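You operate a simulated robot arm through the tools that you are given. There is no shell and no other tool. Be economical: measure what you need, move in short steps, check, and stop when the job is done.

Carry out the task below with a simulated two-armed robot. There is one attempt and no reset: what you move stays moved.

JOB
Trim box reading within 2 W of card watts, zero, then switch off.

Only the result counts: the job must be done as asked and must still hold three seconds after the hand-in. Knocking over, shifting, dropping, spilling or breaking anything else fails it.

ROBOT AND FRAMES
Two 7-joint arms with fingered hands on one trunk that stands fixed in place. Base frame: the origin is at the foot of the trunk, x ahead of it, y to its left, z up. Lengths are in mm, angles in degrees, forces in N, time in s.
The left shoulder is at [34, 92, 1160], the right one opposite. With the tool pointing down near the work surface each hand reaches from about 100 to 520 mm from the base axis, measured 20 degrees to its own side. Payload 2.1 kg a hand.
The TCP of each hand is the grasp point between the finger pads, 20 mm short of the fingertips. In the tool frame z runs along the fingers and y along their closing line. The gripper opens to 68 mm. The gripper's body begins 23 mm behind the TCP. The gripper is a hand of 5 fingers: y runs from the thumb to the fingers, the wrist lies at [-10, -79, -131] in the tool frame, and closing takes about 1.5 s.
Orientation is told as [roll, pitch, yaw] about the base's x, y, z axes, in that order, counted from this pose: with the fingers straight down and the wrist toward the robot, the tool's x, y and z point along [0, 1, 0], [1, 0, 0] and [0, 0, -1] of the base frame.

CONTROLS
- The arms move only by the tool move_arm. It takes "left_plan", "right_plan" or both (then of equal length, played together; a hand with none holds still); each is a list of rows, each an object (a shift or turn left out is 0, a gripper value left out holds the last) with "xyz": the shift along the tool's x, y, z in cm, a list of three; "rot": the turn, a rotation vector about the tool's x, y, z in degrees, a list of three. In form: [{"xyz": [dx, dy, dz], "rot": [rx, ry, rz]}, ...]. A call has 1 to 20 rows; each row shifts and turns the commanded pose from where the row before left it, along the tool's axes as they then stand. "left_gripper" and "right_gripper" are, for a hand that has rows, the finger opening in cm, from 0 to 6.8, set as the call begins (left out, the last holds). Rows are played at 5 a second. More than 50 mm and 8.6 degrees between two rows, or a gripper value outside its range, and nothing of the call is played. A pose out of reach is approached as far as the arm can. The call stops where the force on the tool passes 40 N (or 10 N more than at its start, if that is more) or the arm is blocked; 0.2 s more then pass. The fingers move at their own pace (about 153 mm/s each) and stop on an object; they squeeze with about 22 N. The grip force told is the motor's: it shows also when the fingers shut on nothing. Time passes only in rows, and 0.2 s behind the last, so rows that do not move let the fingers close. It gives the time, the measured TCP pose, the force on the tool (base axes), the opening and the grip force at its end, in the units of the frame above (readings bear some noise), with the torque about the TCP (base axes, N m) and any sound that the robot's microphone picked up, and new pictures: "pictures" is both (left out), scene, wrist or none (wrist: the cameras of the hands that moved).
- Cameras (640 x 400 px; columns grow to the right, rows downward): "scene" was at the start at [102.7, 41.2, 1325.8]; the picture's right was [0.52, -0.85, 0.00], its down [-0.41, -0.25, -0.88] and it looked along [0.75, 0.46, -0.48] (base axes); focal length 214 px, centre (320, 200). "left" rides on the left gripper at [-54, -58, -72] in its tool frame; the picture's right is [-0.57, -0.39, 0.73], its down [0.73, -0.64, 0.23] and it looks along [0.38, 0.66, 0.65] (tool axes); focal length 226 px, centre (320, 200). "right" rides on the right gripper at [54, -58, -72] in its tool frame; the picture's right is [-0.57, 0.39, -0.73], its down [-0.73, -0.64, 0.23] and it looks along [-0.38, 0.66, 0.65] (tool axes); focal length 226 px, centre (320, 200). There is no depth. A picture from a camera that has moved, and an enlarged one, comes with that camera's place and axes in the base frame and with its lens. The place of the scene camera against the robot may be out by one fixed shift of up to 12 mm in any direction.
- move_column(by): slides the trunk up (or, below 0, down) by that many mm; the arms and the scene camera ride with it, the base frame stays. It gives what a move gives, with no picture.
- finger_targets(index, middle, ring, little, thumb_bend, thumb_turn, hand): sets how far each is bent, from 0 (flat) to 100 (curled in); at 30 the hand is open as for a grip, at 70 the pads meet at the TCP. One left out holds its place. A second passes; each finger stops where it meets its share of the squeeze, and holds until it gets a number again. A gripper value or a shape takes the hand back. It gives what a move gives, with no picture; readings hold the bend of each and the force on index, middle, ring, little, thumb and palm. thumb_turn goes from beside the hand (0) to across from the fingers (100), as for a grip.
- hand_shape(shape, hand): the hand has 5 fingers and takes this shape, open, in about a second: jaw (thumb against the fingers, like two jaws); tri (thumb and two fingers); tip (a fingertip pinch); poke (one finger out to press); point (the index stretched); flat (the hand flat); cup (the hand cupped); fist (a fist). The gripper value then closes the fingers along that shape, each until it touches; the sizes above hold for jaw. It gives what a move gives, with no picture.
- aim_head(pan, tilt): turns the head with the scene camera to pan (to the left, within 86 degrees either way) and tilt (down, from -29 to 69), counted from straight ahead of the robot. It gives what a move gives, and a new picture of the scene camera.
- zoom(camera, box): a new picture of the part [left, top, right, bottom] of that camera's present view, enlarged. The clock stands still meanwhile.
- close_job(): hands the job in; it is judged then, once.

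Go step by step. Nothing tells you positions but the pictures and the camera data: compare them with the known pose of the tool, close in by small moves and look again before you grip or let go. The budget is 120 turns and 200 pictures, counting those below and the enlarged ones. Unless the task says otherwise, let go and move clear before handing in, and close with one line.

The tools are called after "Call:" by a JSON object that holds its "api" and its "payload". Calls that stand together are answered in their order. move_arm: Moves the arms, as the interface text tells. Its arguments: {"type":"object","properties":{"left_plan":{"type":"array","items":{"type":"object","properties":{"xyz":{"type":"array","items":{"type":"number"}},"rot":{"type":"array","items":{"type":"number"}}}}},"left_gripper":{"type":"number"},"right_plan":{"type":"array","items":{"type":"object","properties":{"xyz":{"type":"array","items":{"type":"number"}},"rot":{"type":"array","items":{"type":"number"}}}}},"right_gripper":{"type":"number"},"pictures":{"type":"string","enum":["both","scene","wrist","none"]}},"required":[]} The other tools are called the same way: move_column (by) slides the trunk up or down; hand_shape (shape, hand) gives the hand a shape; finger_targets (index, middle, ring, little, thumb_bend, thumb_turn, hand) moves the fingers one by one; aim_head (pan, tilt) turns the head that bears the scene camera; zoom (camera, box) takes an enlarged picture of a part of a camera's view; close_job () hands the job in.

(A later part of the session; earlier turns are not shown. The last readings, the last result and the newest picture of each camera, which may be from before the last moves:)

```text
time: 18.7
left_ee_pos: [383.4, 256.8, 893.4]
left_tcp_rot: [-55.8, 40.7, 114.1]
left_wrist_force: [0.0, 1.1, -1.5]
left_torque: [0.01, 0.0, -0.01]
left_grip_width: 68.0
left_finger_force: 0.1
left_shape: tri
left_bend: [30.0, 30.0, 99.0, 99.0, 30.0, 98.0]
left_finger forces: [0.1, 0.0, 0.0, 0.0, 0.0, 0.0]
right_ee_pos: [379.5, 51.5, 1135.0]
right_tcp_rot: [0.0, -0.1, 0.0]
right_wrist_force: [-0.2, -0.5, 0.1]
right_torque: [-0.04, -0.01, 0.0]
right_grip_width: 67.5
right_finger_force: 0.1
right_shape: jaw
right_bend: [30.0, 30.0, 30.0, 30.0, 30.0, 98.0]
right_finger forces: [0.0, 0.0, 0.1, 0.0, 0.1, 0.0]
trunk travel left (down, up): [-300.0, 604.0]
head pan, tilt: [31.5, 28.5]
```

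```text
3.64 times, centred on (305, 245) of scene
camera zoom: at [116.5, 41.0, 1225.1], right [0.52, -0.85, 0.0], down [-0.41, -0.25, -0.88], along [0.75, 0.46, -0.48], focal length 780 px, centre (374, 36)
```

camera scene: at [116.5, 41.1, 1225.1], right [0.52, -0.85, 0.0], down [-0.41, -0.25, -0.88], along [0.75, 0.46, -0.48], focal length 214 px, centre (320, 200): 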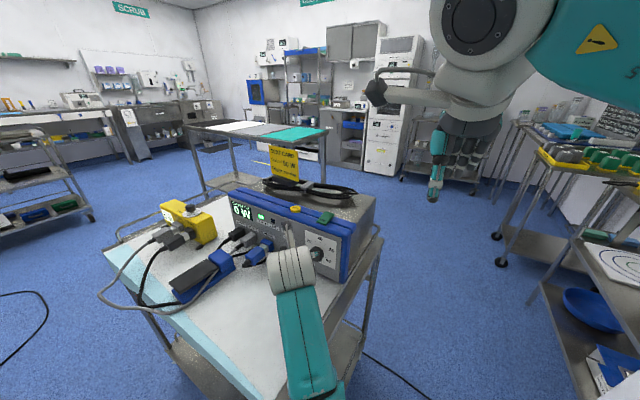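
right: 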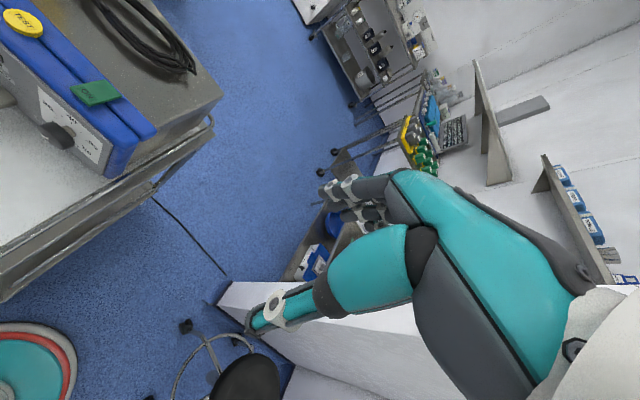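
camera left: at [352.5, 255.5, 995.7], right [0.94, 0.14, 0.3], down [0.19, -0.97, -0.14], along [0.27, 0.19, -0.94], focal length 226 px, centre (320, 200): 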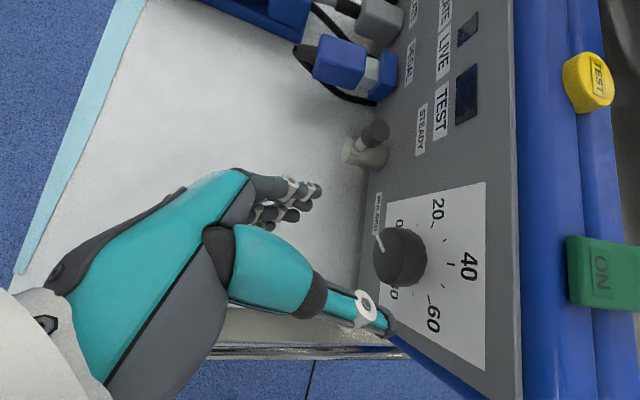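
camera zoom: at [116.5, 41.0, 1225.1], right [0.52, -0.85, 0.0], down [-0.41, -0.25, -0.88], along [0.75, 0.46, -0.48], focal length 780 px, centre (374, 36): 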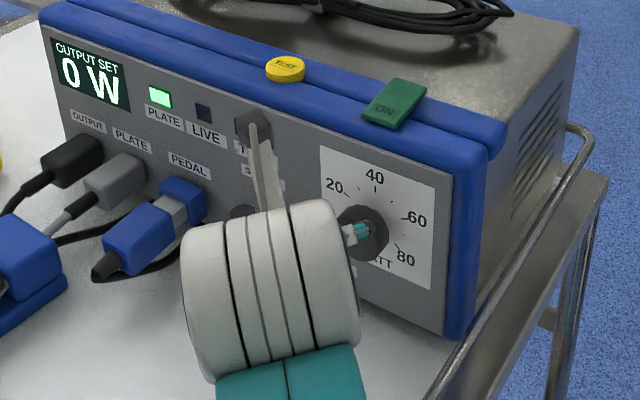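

The shape looks right. I'll roll about 30° further and flatten the tilt to about 12°, still clear of the knob.

Call:
{"api": "move_arm", "payload": {"left_plan": [{"rot": [0, 0, -7.5]}, {"rot": [0, 0, -7.5]}, {"rot": [0, 0, -7.5]}, {"rot": [0, 0, -7.5]}, {"rot": [6.3, -1.5, 0]}, {"rot": [6.3, -1.5, 0]}], "left_gripper": 5.5, "pictures": "both"}}

```text
time: 20.1
left_ee_pos: [381.1, 257.0, 894.9]
left_tcp_rot: [-47.5, 71.6, 130.9]
left_wrist_force: [0.0, 0.2, -1.2]
left_torque: [0.06, -0.02, 0.03]
left_grip_width: 55.2
left_finger_force: 0.1
left_shape: tri
left_bend: [26.0, 34.0, 99.0, 99.0, 49.0, 99.0]
left_finger forces: [0.0, 0.1, 0.0, 0.0, 0.0, 0.0]
right_ee_pos: [380.2, 50.6, 1136.2]
right_tcp_rot: [-0.1, 0.1, -0.1]
right_wrist_force: [-0.1, 1.6, 0.2]
right_torque: [-0.01, 0.0, 0.01]
right_grip_width: 67.4
right_finger_force: 0.1
right_shape: jaw
right_bend: [30.0, 30.0, 30.0, 30.0, 30.0, 98.0]
right_finger forces: [0.1, 0.0, 0.1, 0.0, 0.0, 0.1]
trunk travel left (down, up): [-300.0, 604.0]
head pan, tilt: [31.5, 28.5]
camera scene: at [116.5, 41.0, 1225.1], right [0.52, -0.85, 0.0], down [-0.41, -0.25, -0.88], along [0.75, 0.46, -0.48], focal length 214 px, centre (320, 200)
camera left: at [327.0, 295.5, 979.6], right [0.82, 0.46, 0.34], down [0.32, -0.87, 0.39], along [0.47, -0.21, -0.85], focal length 226 px, centre (320, 200)
```

scene: 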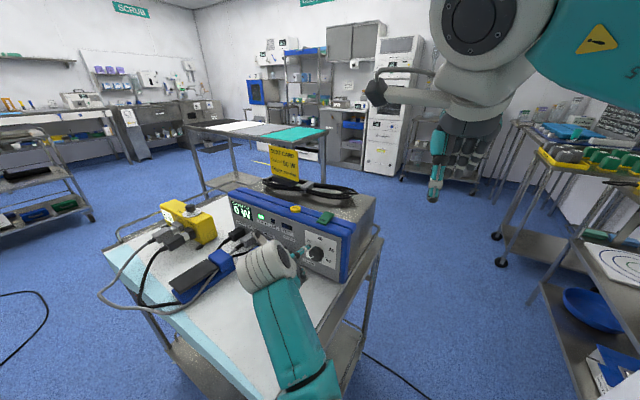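
left: 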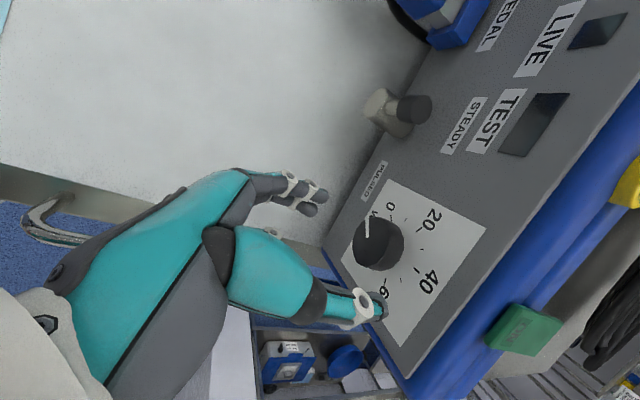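

Axes are computed. I'll align and approach to about 23 mm short of the grasp.

Call:
{"api": "move_arm", "payload": {"left_plan": [{"xyz": [0.7, 1.9, 0]}, {"xyz": [0, 0, 2.3]}, {"xyz": [0, 0, 2.2]}], "pictures": "wrist"}}

Call:
{"api": "zoom", "payload": {"camera": "left", "box": [240, 150, 480, 330]}}

Call:
{"api": "zoom", "payload": {"camera": "scene", "box": [230, 200, 370, 300]}}

```text
time: 20.9
left_ee_pos: [422.5, 254.2, 866.0]
left_tcp_rot: [-47.4, 71.5, 131.0]
left_wrist_force: [-0.7, 0.5, -0.4]
left_torque: [0.0, 0.0, -0.01]
left_grip_width: 55.1
left_finger_force: 0.1
left_shape: tri
left_bend: [26.0, 34.0, 99.0, 99.0, 49.0, 99.0]
left_finger forces: [0.0, 0.0, 0.0, 0.0, 0.0, 0.0]
right_ee_pos: [378.7, 50.4, 1135.4]
right_tcp_rot: [0.0, 0.0, 0.0]
right_wrist_force: [-0.6, 1.5, -0.6]
right_torque: [0.0, -0.03, 0.01]
right_grip_width: 67.5
right_finger_force: 0.0
right_shape: jaw
right_bend: [30.0, 30.0, 30.0, 30.0, 30.0, 98.0]
right_finger forces: [0.0, 0.0, 0.0, 0.1, 0.0, 0.1]
trunk travel left (down, up): [-300.0, 604.0]
head pan, tilt: [31.5, 28.5]
camera left: at [368.2, 293.2, 950.8], right [0.82, 0.46, 0.34], down [0.32, -0.87, 0.39], along [0.47, -0.21, -0.86], focal length 226 px, centre (320, 200)
```

left: 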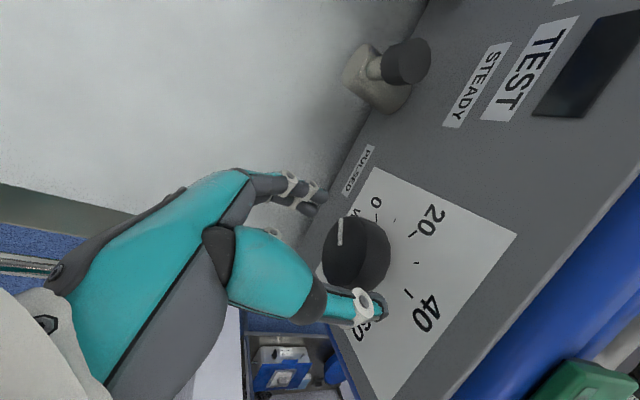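

```text
2.22 times, centred on (360, 240) of left
camera zoom: at [368.2, 293.2, 950.8], right [0.82, 0.46, 0.34], down [0.32, -0.87, 0.39], along [0.47, -0.21, -0.86], focal length 502 px, centre (231, 111)
```

zoom: 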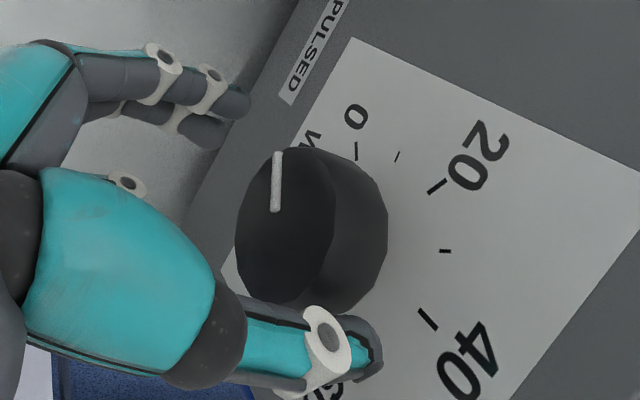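

```text
4.00 times, centred on (300, 250) of scene
camera zoom: at [116.5, 41.1, 1225.1], right [0.52, -0.85, 0.0], down [-0.41, -0.25, -0.88], along [0.75, 0.46, -0.48], focal length 858 px, centre (400, 0)
```

zoom: 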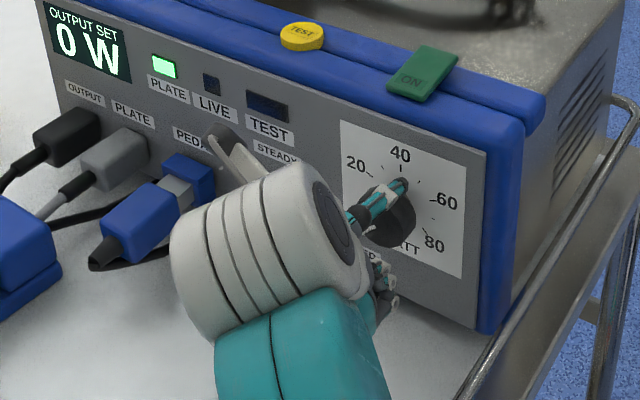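

The knob sits between thumb and fingers. I'll advance the last 2 cm and close.

Call:
{"api": "move_arm", "payload": {"left_plan": [{"xyz": [0, 0.1, 1.0]}, {"xyz": [0, 0.1, 1.0]}], "pictures": "none"}}

Call:
{"api": "move_arm", "payload": {"left_plan": [{"xyz": [0, 0, 0]}, {"xyz": [0, 0, 0]}, {"xyz": [0, 0, 0]}, {"xyz": [0, 0, 0]}, {"xyz": [0, 0, 0]}], "left_gripper": 2.5, "pictures": "wrist"}}

Call:
{"api": "zoom", "payload": {"camera": "left", "box": [220, 150, 460, 330]}}

```text
time: 21.6
left_ee_pos: [433.8, 258.8, 860.3]
left_tcp_rot: [-46.9, 71.2, 132.1]
left_wrist_force: [-47.1, 3.3, -0.7]
left_torque: [-0.14, -1.63, -0.42]
left_grip_width: 55.9
left_finger_force: 0.0
left_shape: tri
left_bend: [26.0, 34.0, 99.0, 99.0, 47.0, 100.0]
left_finger forces: [0.0, 0.1, 0.0, 0.0, 47.8, 0.1]
right_ee_pos: [374.1, 51.1, 1137.0]
right_tcp_rot: [-0.1, -0.4, 0.0]
right_wrist_force: [0.7, -0.2, 0.5]
right_torque: [0.0, -0.01, 0.01]
right_grip_width: 67.5
right_finger_force: 0.0
right_shape: jaw
right_bend: [30.0, 30.0, 30.0, 30.0, 30.0, 98.0]
right_finger forces: [0.0, 0.0, 0.0, 0.1, 0.0, 0.0]
trunk travel left (down, up): [-300.0, 604.0]
head pan, tilt: [31.5, 28.5]
stopped in row 2 (left hand): the force on the tool passed its limit at 50 N (the readings are from after the stop); the commanded pose is now the measured one
```

```text
time: 22.2
left_ee_pos: [434.8, 258.4, 861.7]
left_tcp_rot: [-47.5, 71.4, 131.6]
left_wrist_force: [-50.0, 2.0, 7.7]
left_torque: [-0.13, -1.87, -0.45]
left_grip_width: 41.2
left_finger_force: 0.1
left_shape: tri
left_bend: [74.0, 50.0, 99.0, 99.0, 57.0, 100.0]
left_finger forces: [0.0, 0.1, 0.0, 0.1, 50.5, 0.1]
right_ee_pos: [374.0, 49.6, 1137.5]
right_tcp_rot: [-0.1, -0.3, -0.1]
right_wrist_force: [-0.2, 0.0, -0.1]
right_torque: [-0.02, 0.01, -0.01]
right_grip_width: 67.5
right_finger_force: 0.0
right_shape: jaw
right_bend: [30.0, 30.0, 30.0, 30.0, 30.0, 98.0]
right_finger forces: [0.0, 0.0, 0.0, 0.1, 0.0, 0.1]
trunk travel left (down, up): [-300.0, 604.0]
head pan, tilt: [31.5, 28.5]
stopped in row 3 (left hand): the force on the tool passed its limit at 58 N (the readings are from after the stop); the commanded pose is now the measured one
camera left: at [379.6, 296.0, 945.8], right [0.82, 0.46, 0.34], down [0.33, -0.86, 0.38], along [0.47, -0.2, -0.86], focal length 226 px, centre (320, 200)
```

left: 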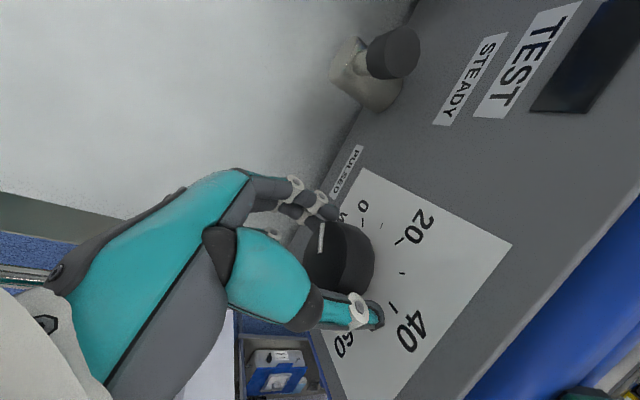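

```text
2.22 times, centred on (340, 240) of left
camera zoom: at [379.6, 296.0, 945.8], right [0.82, 0.46, 0.34], down [0.33, -0.86, 0.38], along [0.47, -0.2, -0.86], focal length 502 px, centre (276, 111)
```

zoom: 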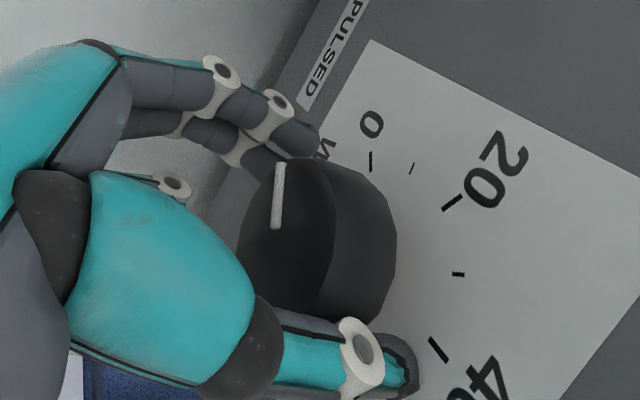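

The thumb tip is touching the panel, so I'll back off about 9 mm and then close on the knob.

Call:
{"api": "move_arm", "payload": {"left_plan": [{"xyz": [0, 0, -0.9]}, {"xyz": [0, 0, 0]}], "left_gripper": 5.0, "pictures": "none"}}

Call:
{"api": "move_arm", "payload": {"left_plan": [{"xyz": [0, 0, 0]}, {"xyz": [0, 0, 0]}, {"xyz": [0, 0, 0]}, {"xyz": [0, 0, 0]}, {"xyz": [0, 0, 0]}, {"xyz": [0, 0, 0]}], "left_gripper": 2.5, "pictures": "wrist"}}

Call:
{"api": "zoom", "payload": {"camera": "left", "box": [220, 150, 460, 330]}}

Call:
{"api": "zoom", "payload": {"camera": "scene", "box": [230, 200, 370, 300]}}

```text
time: 22.8
left_ee_pos: [431.8, 256.6, 860.3]
left_tcp_rot: [-46.9, 71.3, 131.8]
left_wrist_force: [1.6, -0.2, 1.0]
left_torque: [0.01, 0.03, -0.01]
left_grip_width: 51.1
left_finger_force: 0.2
left_shape: tri
left_bend: [27.0, 36.0, 99.0, 99.0, 53.0, 100.0]
left_finger forces: [0.1, 0.0, 0.1, 0.1, 2.5, 0.0]
right_ee_pos: [380.8, 49.7, 1135.7]
right_tcp_rot: [0.0, 0.0, 0.0]
right_wrist_force: [-1.1, 0.9, 0.5]
right_torque: [-0.01, -0.01, 0.02]
right_grip_width: 67.6
right_finger_force: 0.0
right_shape: jaw
right_bend: [30.0, 30.0, 30.0, 30.0, 30.0, 98.0]
right_finger forces: [0.0, 0.0, 0.0, 0.0, 0.0, 0.0]
trunk travel left (down, up): [-300.0, 604.0]
head pan, tilt: [31.5, 28.5]
```

```text
time: 24.2
left_ee_pos: [431.7, 255.6, 860.5]
left_tcp_rot: [-47.0, 71.2, 131.7]
left_wrist_force: [3.6, -3.2, 6.9]
left_torque: [0.0, -0.05, 0.0]
left_grip_width: 38.7
left_finger_force: 0.0
left_shape: tri
left_bend: [74.0, 50.0, 99.0, 99.0, 59.0, 100.0]
left_finger forces: [0.0, 0.1, 0.0, 0.1, 8.5, 0.0]
right_ee_pos: [380.8, 48.9, 1137.0]
right_tcp_rot: [0.2, 0.1, -0.1]
right_wrist_force: [0.4, -0.3, 0.6]
right_torque: [0.02, -0.04, -0.01]
right_grip_width: 67.6
right_finger_force: 0.1
right_shape: jaw
right_bend: [30.0, 30.0, 30.0, 30.0, 30.0, 98.0]
right_finger forces: [0.0, 0.1, 0.0, 0.0, 0.1, 0.0]
trunk travel left (down, up): [-300.0, 604.0]
head pan, tilt: [31.5, 28.5]
camera left: at [376.8, 294.0, 945.4], right [0.82, 0.46, 0.34], down [0.33, -0.86, 0.38], along [0.47, -0.2, -0.86], focal length 226 px, centre (320, 200)
```

left: 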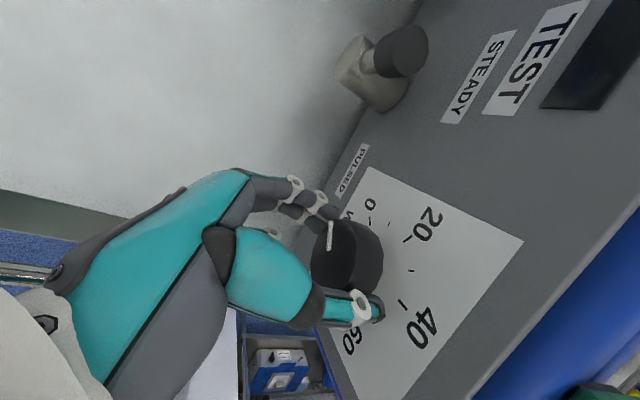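

```text
2.22 times, centred on (340, 240) of left
camera zoom: at [376.8, 294.0, 945.4], right [0.82, 0.46, 0.34], down [0.33, -0.86, 0.38], along [0.47, -0.2, -0.86], focal length 502 px, centre (276, 111)
```

zoom: 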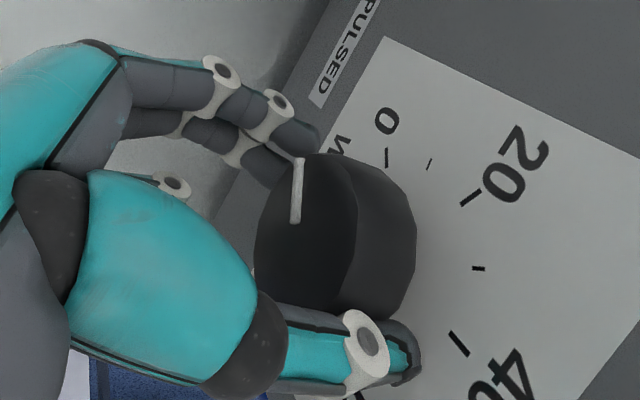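

```text
4.00 times, centred on (300, 250) of scene
camera zoom: at [116.3, 40.4, 1225.1], right [0.52, -0.85, 0.0], down [-0.41, -0.25, -0.88], along [0.75, 0.46, -0.48], focal length 858 px, centre (400, 0)
```

zoom: 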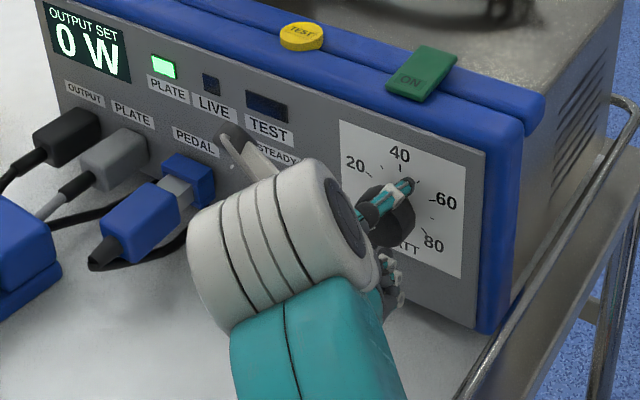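

The device hasn't moved. The thumb leads because of the tilt, so the fingers overlap the knob too little. I'll back off, flatten the hand to horizontal and re-approach.

Call:
{"api": "move_arm", "payload": {"left_plan": [{"xyz": [0, 0, 0]}, {"xyz": [0, 0, 0]}, {"xyz": [0, 0, -3]}, {"rot": [6.8, -1.7, 0]}, {"rot": [6.8, -1.7, 0]}, {"xyz": [0.2, 0.5, 1.8]}], "left_gripper": 5.5, "pictures": "wrist"}}

Call:
{"api": "zoom", "payload": {"camera": "left", "box": [220, 150, 460, 330]}}

```text
time: 25.6
left_ee_pos: [420.7, 256.9, 862.4]
left_tcp_rot: [-95.7, 76.1, 84.7]
left_wrist_force: [0.1, -1.4, -0.3]
left_torque: [0.01, 0.0, 0.03]
left_grip_width: 55.3
left_finger_force: 0.1
left_shape: tri
left_bend: [26.0, 34.0, 99.0, 99.0, 49.0, 99.0]
left_finger forces: [0.1, 0.0, 0.1, 0.1, 0.0, 0.1]
right_ee_pos: [380.6, 49.7, 1135.7]
right_tcp_rot: [0.0, 0.1, -0.1]
right_wrist_force: [0.1, 0.8, -0.6]
right_torque: [0.03, 0.0, 0.02]
right_grip_width: 67.6
right_finger_force: 0.0
right_shape: jaw
right_bend: [30.0, 30.0, 30.0, 30.0, 30.0, 98.0]
right_finger forces: [0.1, 0.1, 0.0, 0.0, 0.0, 0.1]
trunk travel left (down, up): [-300.0, 604.0]
head pan, tilt: [31.5, 28.5]
camera left: at [347.3, 295.0, 932.0], right [0.71, 0.46, 0.53], down [0.22, -0.86, 0.45], along [0.66, -0.2, -0.72], focal length 226 px, centre (320, 200)
```

left: 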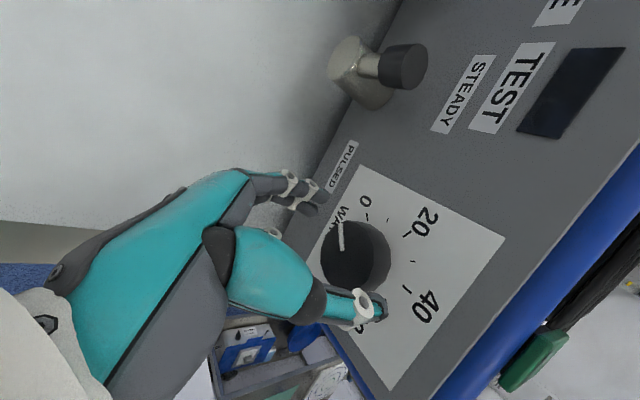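

```text
2.22 times, centred on (340, 240) of left
camera zoom: at [347.3, 295.0, 932.0], right [0.71, 0.46, 0.53], down [0.22, -0.86, 0.45], along [0.66, -0.2, -0.72], focal length 502 px, centre (276, 111)
```

zoom: 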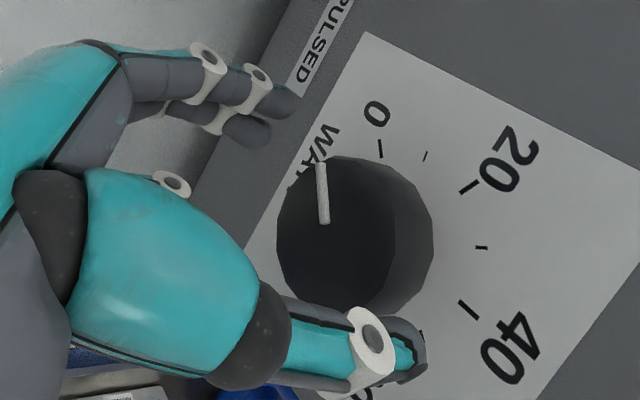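

Call:
{"api": "move_arm", "payload": {"left_plan": [{"xyz": [0, 0, 0.9]}, {"xyz": [0, 0, 0.7]}], "pictures": "none"}}

Call:
{"api": "move_arm", "payload": {"left_plan": [{"xyz": [0, 0, 0]}, {"xyz": [0, 0, 0]}, {"xyz": [0, 0, 0]}, {"xyz": [0, 0, 0]}, {"xyz": [0, 0, 0]}, {"xyz": [0, 0, 0]}, {"xyz": [0, 0, 0]}], "left_gripper": 2.0, "pictures": "wrist"}}

Call:
{"api": "zoom", "payload": {"camera": "left", "box": [220, 150, 460, 330]}}

```text
time: 26.2
left_ee_pos: [436.7, 257.2, 863.0]
left_tcp_rot: [-95.4, 76.0, 85.1]
left_wrist_force: [-0.1, 0.1, -0.3]
left_torque: [-0.01, 0.0, 0.02]
left_grip_width: 55.1
left_finger_force: 0.0
left_shape: tri
left_bend: [26.0, 34.0, 99.0, 99.0, 49.0, 99.0]
left_finger forces: [0.0, 0.0, 0.0, 0.0, 0.0, 0.0]
right_ee_pos: [381.0, 50.4, 1136.2]
right_tcp_rot: [0.0, 0.0, -0.1]
right_wrist_force: [-0.1, 0.4, -0.8]
right_torque: [0.0, 0.01, -0.02]
right_grip_width: 67.5
right_finger_force: 0.1
right_shape: jaw
right_bend: [30.0, 30.0, 30.0, 30.0, 30.0, 98.0]
right_finger forces: [0.1, 0.0, 0.1, 0.1, 0.0, 0.0]
trunk travel left (down, up): [-300.0, 604.0]
head pan, tilt: [31.5, 28.5]
```

```text
time: 27.8
left_ee_pos: [437.4, 256.3, 863.2]
left_tcp_rot: [-95.4, 76.0, 85.1]
left_wrist_force: [13.0, -0.1, 5.5]
left_torque: [0.01, -0.09, -0.04]
left_grip_width: 26.7
left_finger_force: 22.6
left_shape: tri
left_bend: [73.0, 62.0, 100.0, 100.0, 64.0, 100.0]
left_finger forces: [10.4, 9.5, 0.1, 0.1, 23.2, 0.0]
right_ee_pos: [380.7, 48.8, 1136.1]
right_tcp_rot: [0.1, 0.0, -0.1]
right_wrist_force: [0.0, 0.4, 0.7]
right_torque: [0.03, 0.0, 0.03]
right_grip_width: 67.8
right_finger_force: 0.0
right_shape: jaw
right_bend: [30.0, 30.0, 30.0, 30.0, 30.0, 98.0]
right_finger forces: [0.0, 0.0, 0.1, 0.0, 0.0, 0.0]
trunk travel left (down, up): [-300.0, 604.0]
head pan, tilt: [31.5, 28.5]
camera left: at [364.6, 294.6, 931.6], right [0.71, 0.46, 0.53], down [0.22, -0.86, 0.45], along [0.66, -0.2, -0.72], focal length 226 px, centre (320, 200)
```

left: 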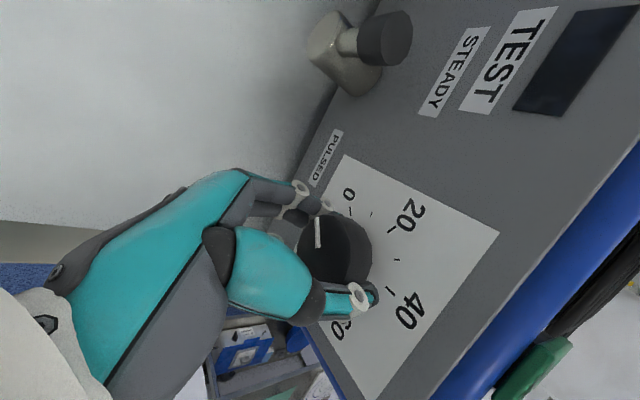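

```text
2.22 times, centred on (340, 240) of left
camera zoom: at [364.6, 294.6, 931.6], right [0.71, 0.46, 0.53], down [0.22, -0.86, 0.45], along [0.66, -0.2, -0.72], focal length 502 px, centre (276, 111)
```

zoom: 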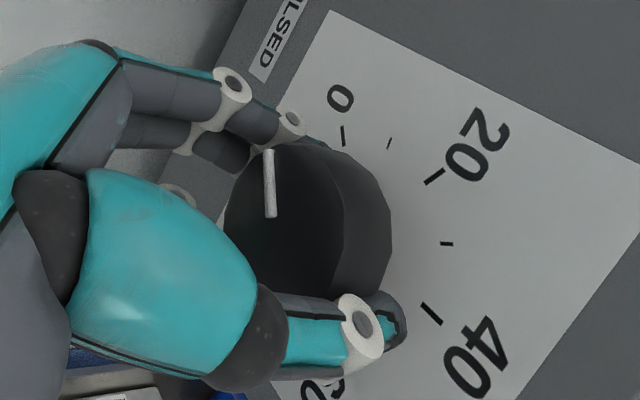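

The knob is firmly gripped (22 N). I'll try a 32° clockwise turn and watch the display.

Call:
{"api": "move_arm", "payload": {"left_plan": [{"rot": [0, 0, 8]}, {"rot": [0, 0, 8]}, {"rot": [0, 0, 8]}, {"rot": [0, 0, 8]}], "pictures": "both"}}

Call:
{"api": "zoom", "payload": {"camera": "scene", "box": [220, 190, 370, 300]}}

```text
time: 28.8
left_ee_pos: [437.2, 256.7, 864.9]
left_tcp_rot: [-91.8, 43.7, 89.2]
left_wrist_force: [12.1, 1.5, 0.8]
left_torque: [-0.02, -0.03, 0.01]
left_grip_width: 25.8
left_finger_force: 22.1
left_shape: tri
left_bend: [73.0, 63.0, 100.0, 100.0, 66.0, 96.0]
left_finger forces: [13.1, 10.1, 0.1, 0.0, 20.1, 0.0]
right_ee_pos: [381.9, 51.8, 1135.2]
right_tcp_rot: [0.0, 0.0, -0.1]
right_wrist_force: [0.1, -0.2, -0.5]
right_torque: [0.04, 0.0, -0.01]
right_grip_width: 67.7
right_finger_force: 0.0
right_shape: jaw
right_bend: [30.0, 30.0, 30.0, 30.0, 30.0, 98.0]
right_finger forces: [0.1, 0.1, 0.0, 0.0, 0.0, 0.1]
trunk travel left (down, up): [-300.0, 604.0]
head pan, tilt: [31.5, 28.5]
camera scene: at [117.9, 41.4, 1224.8], right [0.52, -0.85, 0.0], down [-0.41, -0.25, -0.88], along [0.75, 0.46, -0.48], focal length 214 px, centre (320, 200)
camera left: at [364.7, 251.7, 942.2], right [0.71, 0.12, 0.69], down [0.24, -0.97, -0.08], along [0.66, 0.22, -0.72], focal length 226 px, centre (320, 200)
```

scene: 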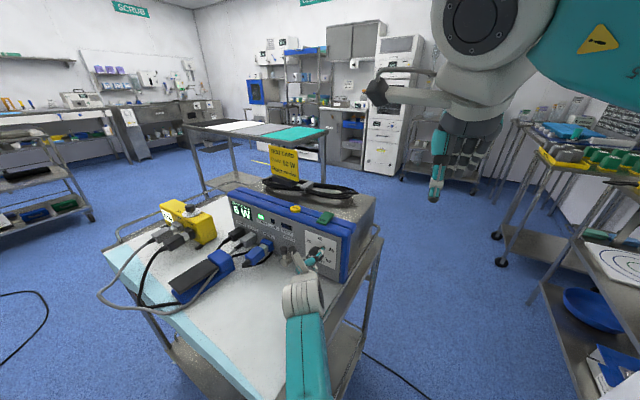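
left: 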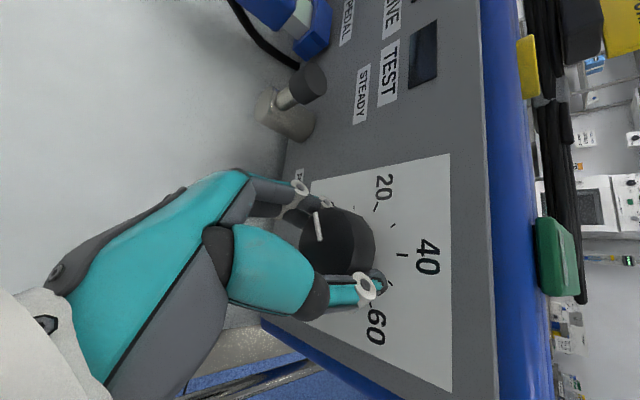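

```text
3.64 times, centred on (295, 245) of scene
camera zoom: at [117.9, 41.4, 1224.8], right [0.52, -0.85, 0.0], down [-0.41, -0.25, -0.88], along [0.75, 0.46, -0.48], focal length 780 px, centre (411, 36)
```

zoom: 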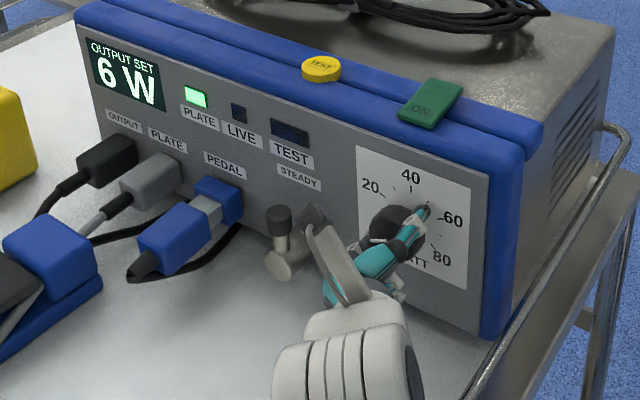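

It turns: the set display reads 6 W. I'll continue 44° more.

Call:
{"api": "move_arm", "payload": {"left_plan": [{"rot": [0, 0, 7.5]}, {"rot": [0, 0, 7.5]}, {"rot": [0, 0, 7.5]}, {"rot": [0, 0, 7.5]}, {"rot": [0, 0, 7.5]}, {"rot": [0, 0, 7.5]}], "pictures": "scene"}}

Call:
{"api": "zoom", "payload": {"camera": "scene", "box": [220, 190, 370, 300]}}

```text
time: 30.2
left_ee_pos: [437.8, 257.4, 864.2]
left_tcp_rot: [-91.4, 1.7, 90.3]
left_wrist_force: [16.0, 7.2, 9.6]
left_torque: [-0.01, -0.1, -0.02]
left_grip_width: 23.8
left_finger_force: 21.9
left_shape: tri
left_bend: [72.0, 61.0, 100.0, 100.0, 69.0, 95.0]
left_finger forces: [15.4, 11.6, 0.1, 0.0, 18.6, 0.0]
right_ee_pos: [381.7, 51.1, 1135.5]
right_tcp_rot: [0.1, 0.1, -0.1]
right_wrist_force: [0.6, -0.6, 0.0]
right_torque: [0.01, 0.0, 0.0]
right_grip_width: 67.7
right_finger_force: 0.1
right_shape: jaw
right_bend: [30.0, 30.0, 30.0, 30.0, 30.0, 98.0]
right_finger forces: [0.1, 0.0, 0.0, 0.0, 0.0, 0.0]
trunk travel left (down, up): [-300.0, 604.0]
head pan, tilt: [31.5, 28.5]
camera scene: at [118.1, 41.7, 1225.1], right [0.52, -0.85, 0.0], down [-0.41, -0.25, -0.88], along [0.75, 0.46, -0.48], focal length 214 px, centre (320, 200)
```

scene: 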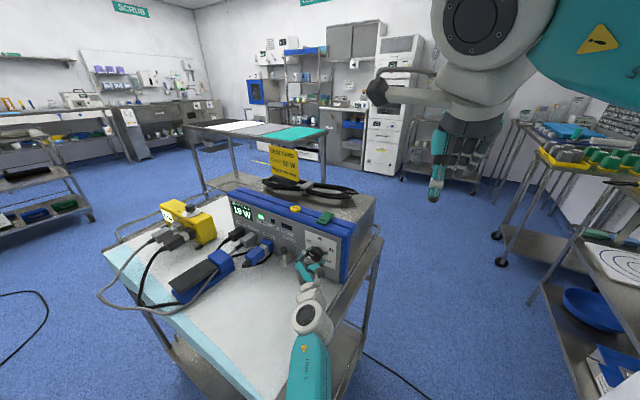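

```text
3.64 times, centred on (295, 245) of scene
camera zoom: at [118.1, 41.7, 1225.1], right [0.52, -0.85, 0.0], down [-0.41, -0.25, -0.88], along [0.75, 0.46, -0.48], focal length 780 px, centre (411, 36)
```

zoom: 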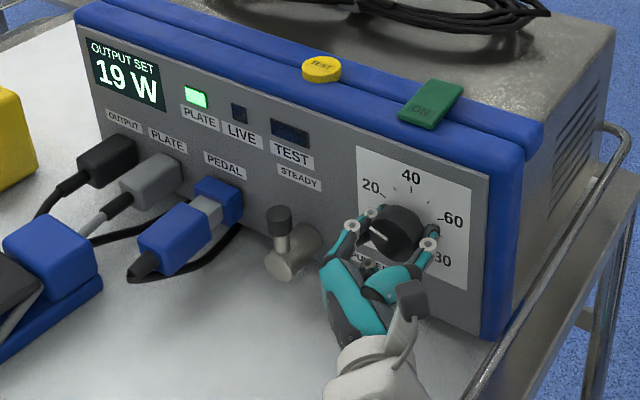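

The set value is 19 W, about 3.4° per W. I'll release, back off, roll back about 100° and regrasp.

Call:
{"api": "move_arm", "payload": {"left_plan": [{"xyz": [0, 0, 0]}, {"xyz": [0, 0, 0]}, {"xyz": [0, 0, 0]}, {"xyz": [0, 0, -1.5]}, {"xyz": [0, 0, -1.5]}], "left_gripper": 5.5, "pictures": "none"}}

Call:
{"api": "move_arm", "payload": {"left_plan": [{"rot": [0, 0, -8]}, {"rot": [0, 0, -8]}, {"rot": [0, 0, -8]}, {"rot": [0, 0, -8]}, {"rot": [0, 0, -8]}, {"rot": [0, 0, -8]}, {"rot": [0, 0, -8]}, {"rot": [0, 0, -8]}, {"rot": [0, 0, -8]}, {"rot": [0, 0, -8]}, {"rot": [0, 0, -8]}, {"rot": [0, 0, -8]}, {"rot": [0, 0, -4]}], "pictures": "both"}}

```text
time: 31.4
left_ee_pos: [412.3, 261.2, 878.9]
left_tcp_rot: [-93.3, -1.9, 90.8]
left_wrist_force: [0.2, 0.0, 0.5]
left_torque: [0.03, -0.01, -0.03]
left_grip_width: 54.7
left_finger_force: 0.0
left_shape: tri
left_bend: [26.0, 34.0, 99.0, 99.0, 50.0, 99.0]
left_finger forces: [0.1, 0.0, 0.0, 0.0, 0.0, 0.0]
right_ee_pos: [379.5, 49.7, 1135.4]
right_tcp_rot: [0.0, 0.0, 0.0]
right_wrist_force: [-0.5, 0.0, -0.6]
right_torque: [0.0, -0.02, 0.03]
right_grip_width: 67.6
right_finger_force: 0.0
right_shape: jaw
right_bend: [30.0, 30.0, 30.0, 30.0, 30.0, 98.0]
right_finger forces: [0.1, 0.0, 0.0, 0.0, 0.0, 0.0]
trunk travel left (down, up): [-300.0, 604.0]
head pan, tilt: [31.5, 28.5]
```

```text
time: 34.2
left_ee_pos: [406.0, 255.2, 861.6]
left_tcp_rot: [98.3, 80.8, -81.5]
left_wrist_force: [-0.5, -0.2, 0.3]
left_torque: [0.02, 0.01, 0.0]
left_grip_width: 54.9
left_finger_force: 0.0
left_shape: tri
left_bend: [26.0, 34.0, 99.0, 99.0, 50.0, 99.0]
left_finger forces: [0.0, 0.0, 0.0, 0.0, 0.0, 0.0]
right_ee_pos: [380.2, 49.4, 1135.5]
right_tcp_rot: [0.0, 0.0, -0.1]
right_wrist_force: [-0.6, 0.6, -0.2]
right_torque: [-0.02, -0.01, -0.02]
right_grip_width: 67.3
right_finger_force: 0.1
right_shape: jaw
right_bend: [30.0, 30.0, 30.0, 30.0, 30.0, 98.0]
right_finger forces: [0.1, 0.1, 0.0, 0.0, 0.0, 0.1]
trunk travel left (down, up): [-300.0, 604.0]
head pan, tilt: [31.5, 28.5]
camera scene: at [116.5, 41.1, 1225.1], right [0.52, -0.85, 0.0], down [-0.41, -0.25, -0.88], along [0.75, 0.46, -0.48], focal length 214 px, centre (320, 200)
camera left: at [334.1, 318.0, 910.0], right [0.72, 0.62, 0.31], down [0.21, -0.62, 0.75], along [0.66, -0.48, -0.58], focal length 226 px, centre (320, 200)
```

scene: 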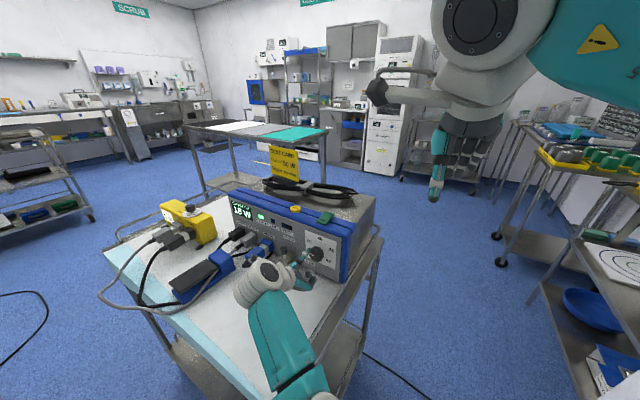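
left: 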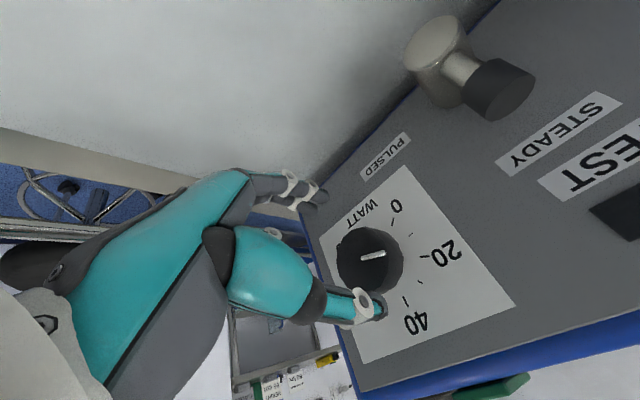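

Call:
{"api": "move_arm", "payload": {"left_plan": [{"xyz": [0, 0, 1.1]}, {"xyz": [0, 0, 1.1]}, {"xyz": [0, 0, 0.9]}], "pictures": "none"}}

Call:
{"api": "move_arm", "payload": {"left_plan": [{"xyz": [0, 0, 0]}, {"xyz": [0, 0, 0]}, {"xyz": [0, 0, 0]}, {"xyz": [0, 0, 0]}, {"xyz": [0, 0, 0]}, {"xyz": [0, 0, 0]}, {"xyz": [0, 0, 0]}], "left_gripper": 2.0, "pictures": "wrist"}}

```text
time: 35.0
left_ee_pos: [437.2, 256.0, 862.4]
left_tcp_rot: [98.3, 80.8, -81.5]
left_wrist_force: [-0.1, 0.7, 1.0]
left_torque: [-0.01, -0.01, 0.03]
left_grip_width: 54.9
left_finger_force: 0.1
left_shape: tri
left_bend: [26.0, 34.0, 99.0, 99.0, 50.0, 99.0]
left_finger forces: [0.0, 0.0, 0.0, 0.1, 0.1, 0.1]
right_ee_pos: [380.7, 50.2, 1134.9]
right_tcp_rot: [0.0, 0.0, -0.1]
right_wrist_force: [0.1, 0.0, -0.1]
right_torque: [-0.03, 0.01, 0.01]
right_grip_width: 67.4
right_finger_force: 0.0
right_shape: jaw
right_bend: [30.0, 30.0, 30.0, 30.0, 30.0, 98.0]
right_finger forces: [0.0, 0.0, 0.0, 0.1, 0.0, 0.0]
trunk travel left (down, up): [-300.0, 604.0]
head pan, tilt: [31.5, 28.5]
```

```text
time: 36.6
left_ee_pos: [438.7, 255.4, 861.2]
left_tcp_rot: [98.2, 80.8, -81.7]
left_wrist_force: [12.4, 3.1, 4.2]
left_torque: [-0.05, -0.05, 0.04]
left_grip_width: 24.9
left_finger_force: 21.7
left_shape: tri
left_bend: [72.0, 63.0, 100.0, 100.0, 64.0, 99.0]
left_finger forces: [10.7, 9.6, 0.0, 0.0, 23.5, 0.0]
right_ee_pos: [381.6, 51.0, 1136.4]
right_tcp_rot: [0.0, 0.2, 0.0]
right_wrist_force: [-0.1, -0.3, 0.2]
right_torque: [-0.03, 0.02, 0.03]
right_grip_width: 67.6
right_finger_force: 0.0
right_shape: jaw
right_bend: [30.0, 30.0, 30.0, 30.0, 30.0, 98.0]
right_finger forces: [0.1, 0.1, 0.0, 0.1, 0.0, 0.0]
trunk travel left (down, up): [-300.0, 604.0]
head pan, tilt: [31.5, 28.5]
camera left: at [365.7, 318.3, 909.8], right [0.72, 0.62, 0.31], down [0.22, -0.62, 0.75], along [0.66, -0.47, -0.58], focal length 226 px, centre (320, 200)
```

left: 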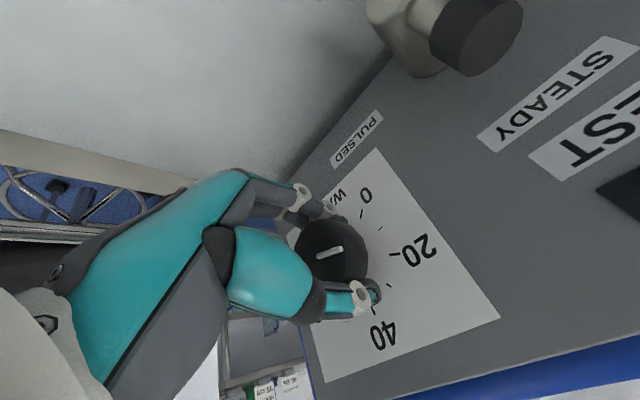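

Gripped again. Turning about 98° clockwise.

Call:
{"api": "move_arm", "payload": {"left_plan": [{"rot": [0, 0, 7.5]}, {"rot": [0, 0, 7.5]}, {"rot": [0, 0, 7.5]}, {"rot": [0, 0, 7.5]}, {"rot": [0, 0, 7.5]}, {"rot": [0, 0, 7.5]}, {"rot": [0, 0, 7.5]}, {"rot": [0, 0, 7.5]}, {"rot": [0, 0, 7.5]}, {"rot": [0, 0, 7.5]}, {"rot": [0, 0, 7.5]}, {"rot": [0, 0, 7.5]}, {"rot": [0, 0, 7.5]}], "pictures": "scene"}}

Call:
{"api": "zoom", "payload": {"camera": "scene", "box": [220, 190, 370, 300]}}

```text
time: 39.4
left_ee_pos: [438.2, 259.1, 867.8]
left_tcp_rot: [-91.7, 3.1, 90.3]
left_wrist_force: [8.3, 10.2, 9.0]
left_torque: [-0.06, -0.12, 0.04]
left_grip_width: 21.8
left_finger_force: 22.1
left_shape: tri
left_bend: [71.0, 62.0, 100.0, 100.0, 70.0, 94.0]
left_finger forces: [22.8, 11.3, 0.1, 0.0, 19.5, 0.1]
right_ee_pos: [380.3, 50.5, 1136.2]
right_tcp_rot: [0.0, 0.0, -0.2]
right_wrist_force: [0.0, 0.7, -0.1]
right_torque: [-0.03, -0.02, 0.01]
right_grip_width: 67.6
right_finger_force: 0.0
right_shape: jaw
right_bend: [30.0, 30.0, 30.0, 30.0, 30.0, 98.0]
right_finger forces: [0.1, 0.1, 0.0, 0.0, 0.0, 0.1]
trunk travel left (down, up): [-300.0, 604.0]
head pan, tilt: [31.5, 28.5]
camera scene: at [116.9, 42.0, 1225.2], right [0.52, -0.85, 0.0], down [-0.41, -0.25, -0.88], along [0.75, 0.46, -0.48], focal length 214 px, centre (320, 200)
```

scene: 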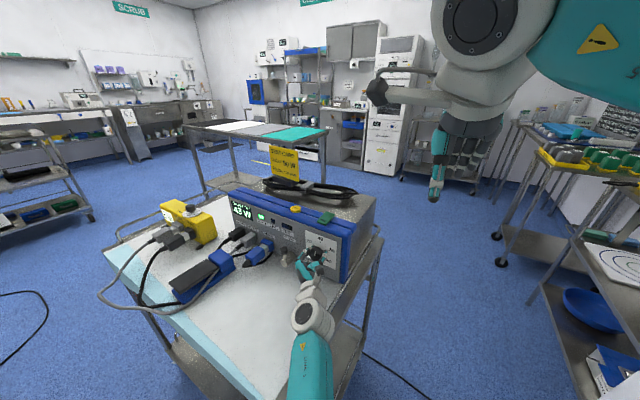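

```text
3.64 times, centred on (295, 245) of scene
camera zoom: at [116.9, 42.0, 1225.2], right [0.52, -0.85, 0.0], down [-0.41, -0.25, -0.88], along [0.75, 0.46, -0.48], focal length 780 px, centre (411, 36)
```

zoom: 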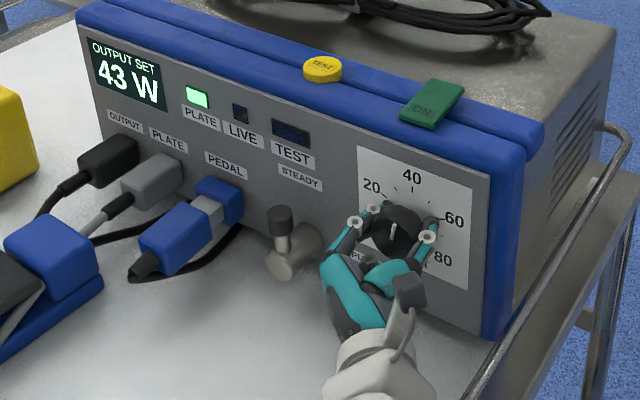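

The set value is 43 W. I'll turn about 22° more with slight pitch-down so the wrist stays clear of the tabletop.

Call:
{"api": "move_arm", "payload": {"left_plan": [{"rot": [0, 3.5, 7.5]}, {"rot": [0, 3.5, 7.5]}, {"rot": [0, 3.5, 7.5]}], "pictures": "scene"}}

Call:
{"api": "zoom", "payload": {"camera": "scene", "box": [220, 190, 370, 300]}}

```text
time: 40.2
left_ee_pos: [437.6, 246.3, 871.8]
left_tcp_rot: [-82.4, -19.0, 89.2]
left_wrist_force: [1.5, 21.8, -7.1]
left_torque: [-0.2, -0.16, 0.49]
left_grip_width: 30.3
left_finger_force: 22.1
left_shape: tri
left_bend: [71.0, 47.0, 100.0, 100.0, 76.0, 100.0]
left_finger forces: [27.5, 28.7, 0.0, 0.0, 14.6, 0.0]
right_ee_pos: [378.1, 38.2, 1138.9]
right_tcp_rot: [0.6, -0.3, -0.4]
right_wrist_force: [-0.3, -0.3, 0.4]
right_torque: [0.03, -0.01, 0.02]
right_grip_width: 67.8
right_finger_force: 0.1
right_shape: jaw
right_bend: [30.0, 30.0, 30.0, 30.0, 30.0, 98.0]
right_finger forces: [0.0, 0.1, 0.0, 0.0, 0.0, 0.0]
trunk travel left (down, up): [-300.0, 604.0]
head pan, tilt: [31.5, 28.5]
stopped in row 3 (left hand): the force on the tool passed its limit at 43 N (the readings are from after the stop); the commanded pose is now the measured one
camera scene: at [119.8, 24.2, 1226.6], right [0.5, -0.87, -0.01], down [-0.41, -0.23, -0.88], along [0.76, 0.44, -0.47], focal length 214 px, centre (320, 200)
```

scene: 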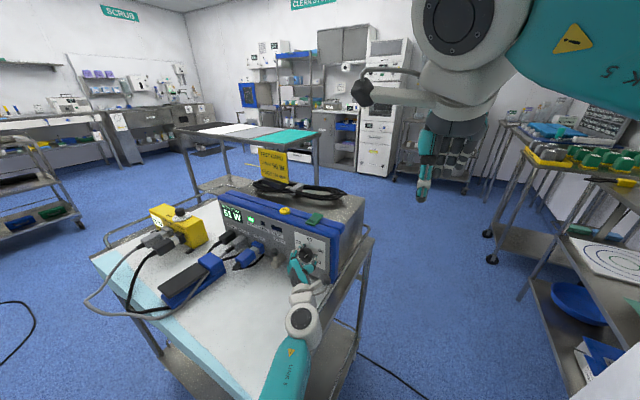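

```text
3.64 times, centred on (295, 245) of scene
camera zoom: at [119.8, 24.2, 1226.6], right [0.5, -0.87, -0.01], down [-0.41, -0.23, -0.88], along [0.76, 0.44, -0.47], focal length 780 px, centre (411, 36)
```

zoom: 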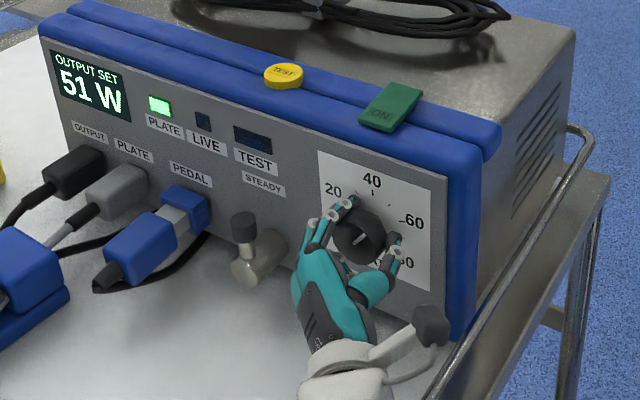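

The set value is 51 W, but sideways force has built up. I'll open the fingers and check that everything relaxes.

Call:
{"api": "move_arm", "payload": {"left_plan": [{"xyz": [0, 0, 0]}, {"xyz": [0, 0, 0]}, {"xyz": [0, 0, 0]}, {"xyz": [0, 0, 0]}], "left_gripper": 5.5, "pictures": "both"}}

```text
time: 41.0
left_ee_pos: [385.8, 308.2, 863.2]
left_tcp_rot: [-81.5, -18.9, 95.8]
left_wrist_force: [0.9, 0.3, -0.2]
left_torque: [0.0, -0.03, -0.01]
left_grip_width: 55.0
left_finger_force: 0.1
left_shape: tri
left_bend: [26.0, 34.0, 99.0, 99.0, 49.0, 99.0]
left_finger forces: [0.0, 0.1, 0.0, 0.1, 0.0, 0.0]
right_ee_pos: [354.4, 98.2, 1130.8]
right_tcp_rot: [0.0, 0.7, 6.8]
right_wrist_force: [1.1, 0.1, -0.4]
right_torque: [-0.01, 0.05, -0.01]
right_grip_width: 67.9
right_finger_force: 0.2
right_shape: jaw
right_bend: [30.0, 30.0, 30.0, 30.0, 30.0, 98.0]
right_finger forces: [0.0, 0.0, 0.1, 0.0, 0.0, 0.0]
trunk travel left (down, up): [-300.0, 604.0]
head pan, tilt: [31.5, 28.5]
stopped in row 3 (left hand): the arm was blocked; the commanded pose is now the measured one
camera scene: at [143.3, 37.2, 1222.5], right [0.48, -0.88, 0.0], down [-0.43, -0.23, -0.88], along [0.77, 0.42, -0.48], focal length 214 px, centre (320, 200)
camera left: at [331.4, 225.9, 905.5], right [0.85, -0.43, 0.3], down [0.16, -0.35, -0.93], along [0.5, 0.83, -0.23], focal length 226 px, centre (320, 200)
```

scene: 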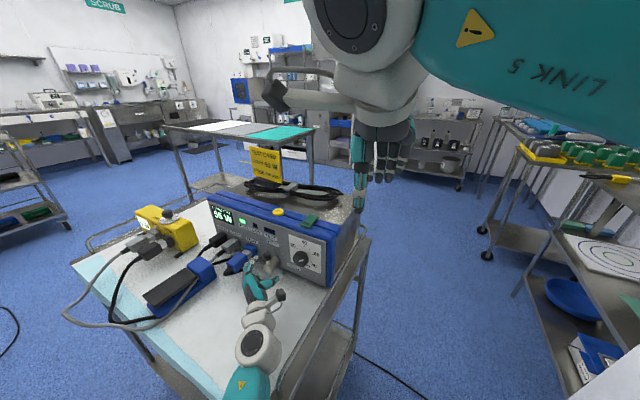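
left: 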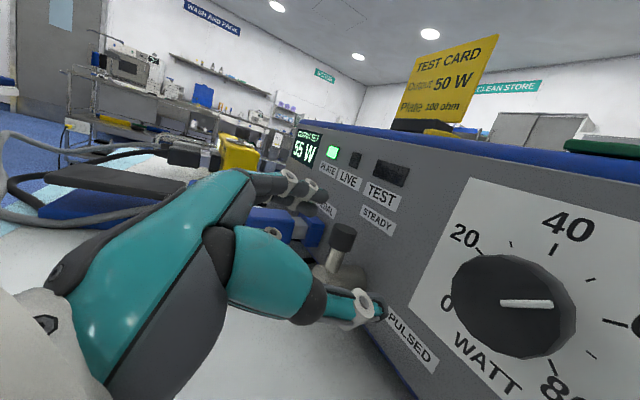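

The trunk has been twisted about 7°, so something on the left arm is pressing, probably the elbow. I'll look down before moving.

Call:
{"api": "aim_head", "payload": {"pan": 10, "tilt": 66}}

```text
time: 42.0
left_ee_pos: [401.6, 288.9, 867.7]
left_tcp_rot: [-82.2, -18.8, 93.5]
left_wrist_force: [-0.3, -0.2, -0.7]
left_torque: [0.01, -0.01, -0.03]
left_grip_width: 55.3
left_finger_force: 0.0
left_shape: tri
left_bend: [26.0, 34.0, 99.0, 99.0, 49.0, 99.0]
left_finger forces: [0.0, 0.0, 0.1, 0.0, 0.0, 0.0]
right_ee_pos: [357.9, 80.5, 1136.2]
right_tcp_rot: [0.0, 0.0, 4.3]
right_wrist_force: [-0.7, -0.8, 0.6]
right_torque: [0.02, 0.03, 0.01]
right_grip_width: 68.0
right_finger_force: 0.0
right_shape: jaw
right_bend: [30.0, 30.0, 30.0, 30.0, 30.0, 98.0]
right_finger forces: [0.1, 0.0, 0.0, 0.0, 0.1, 0.1]
trunk travel left (down, up): [-300.0, 604.0]
head pan, tilt: [10.0, 66.0]
camera scene: at [97.4, 3.7, 1174.0], right [0.17, -0.98, 0.0], down [-0.9, -0.16, -0.41], along [0.4, 0.07, -0.91], focal length 214 px, centre (320, 200)
```

scene: 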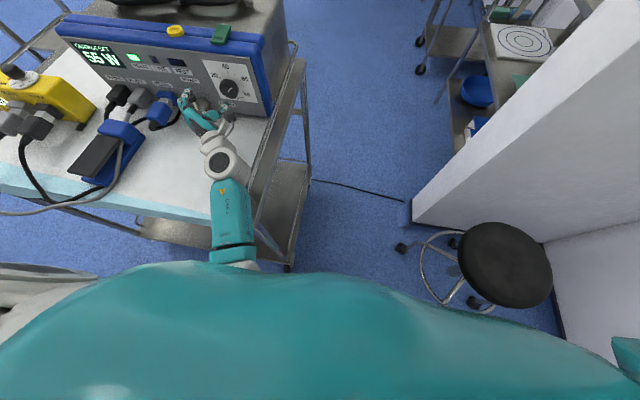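

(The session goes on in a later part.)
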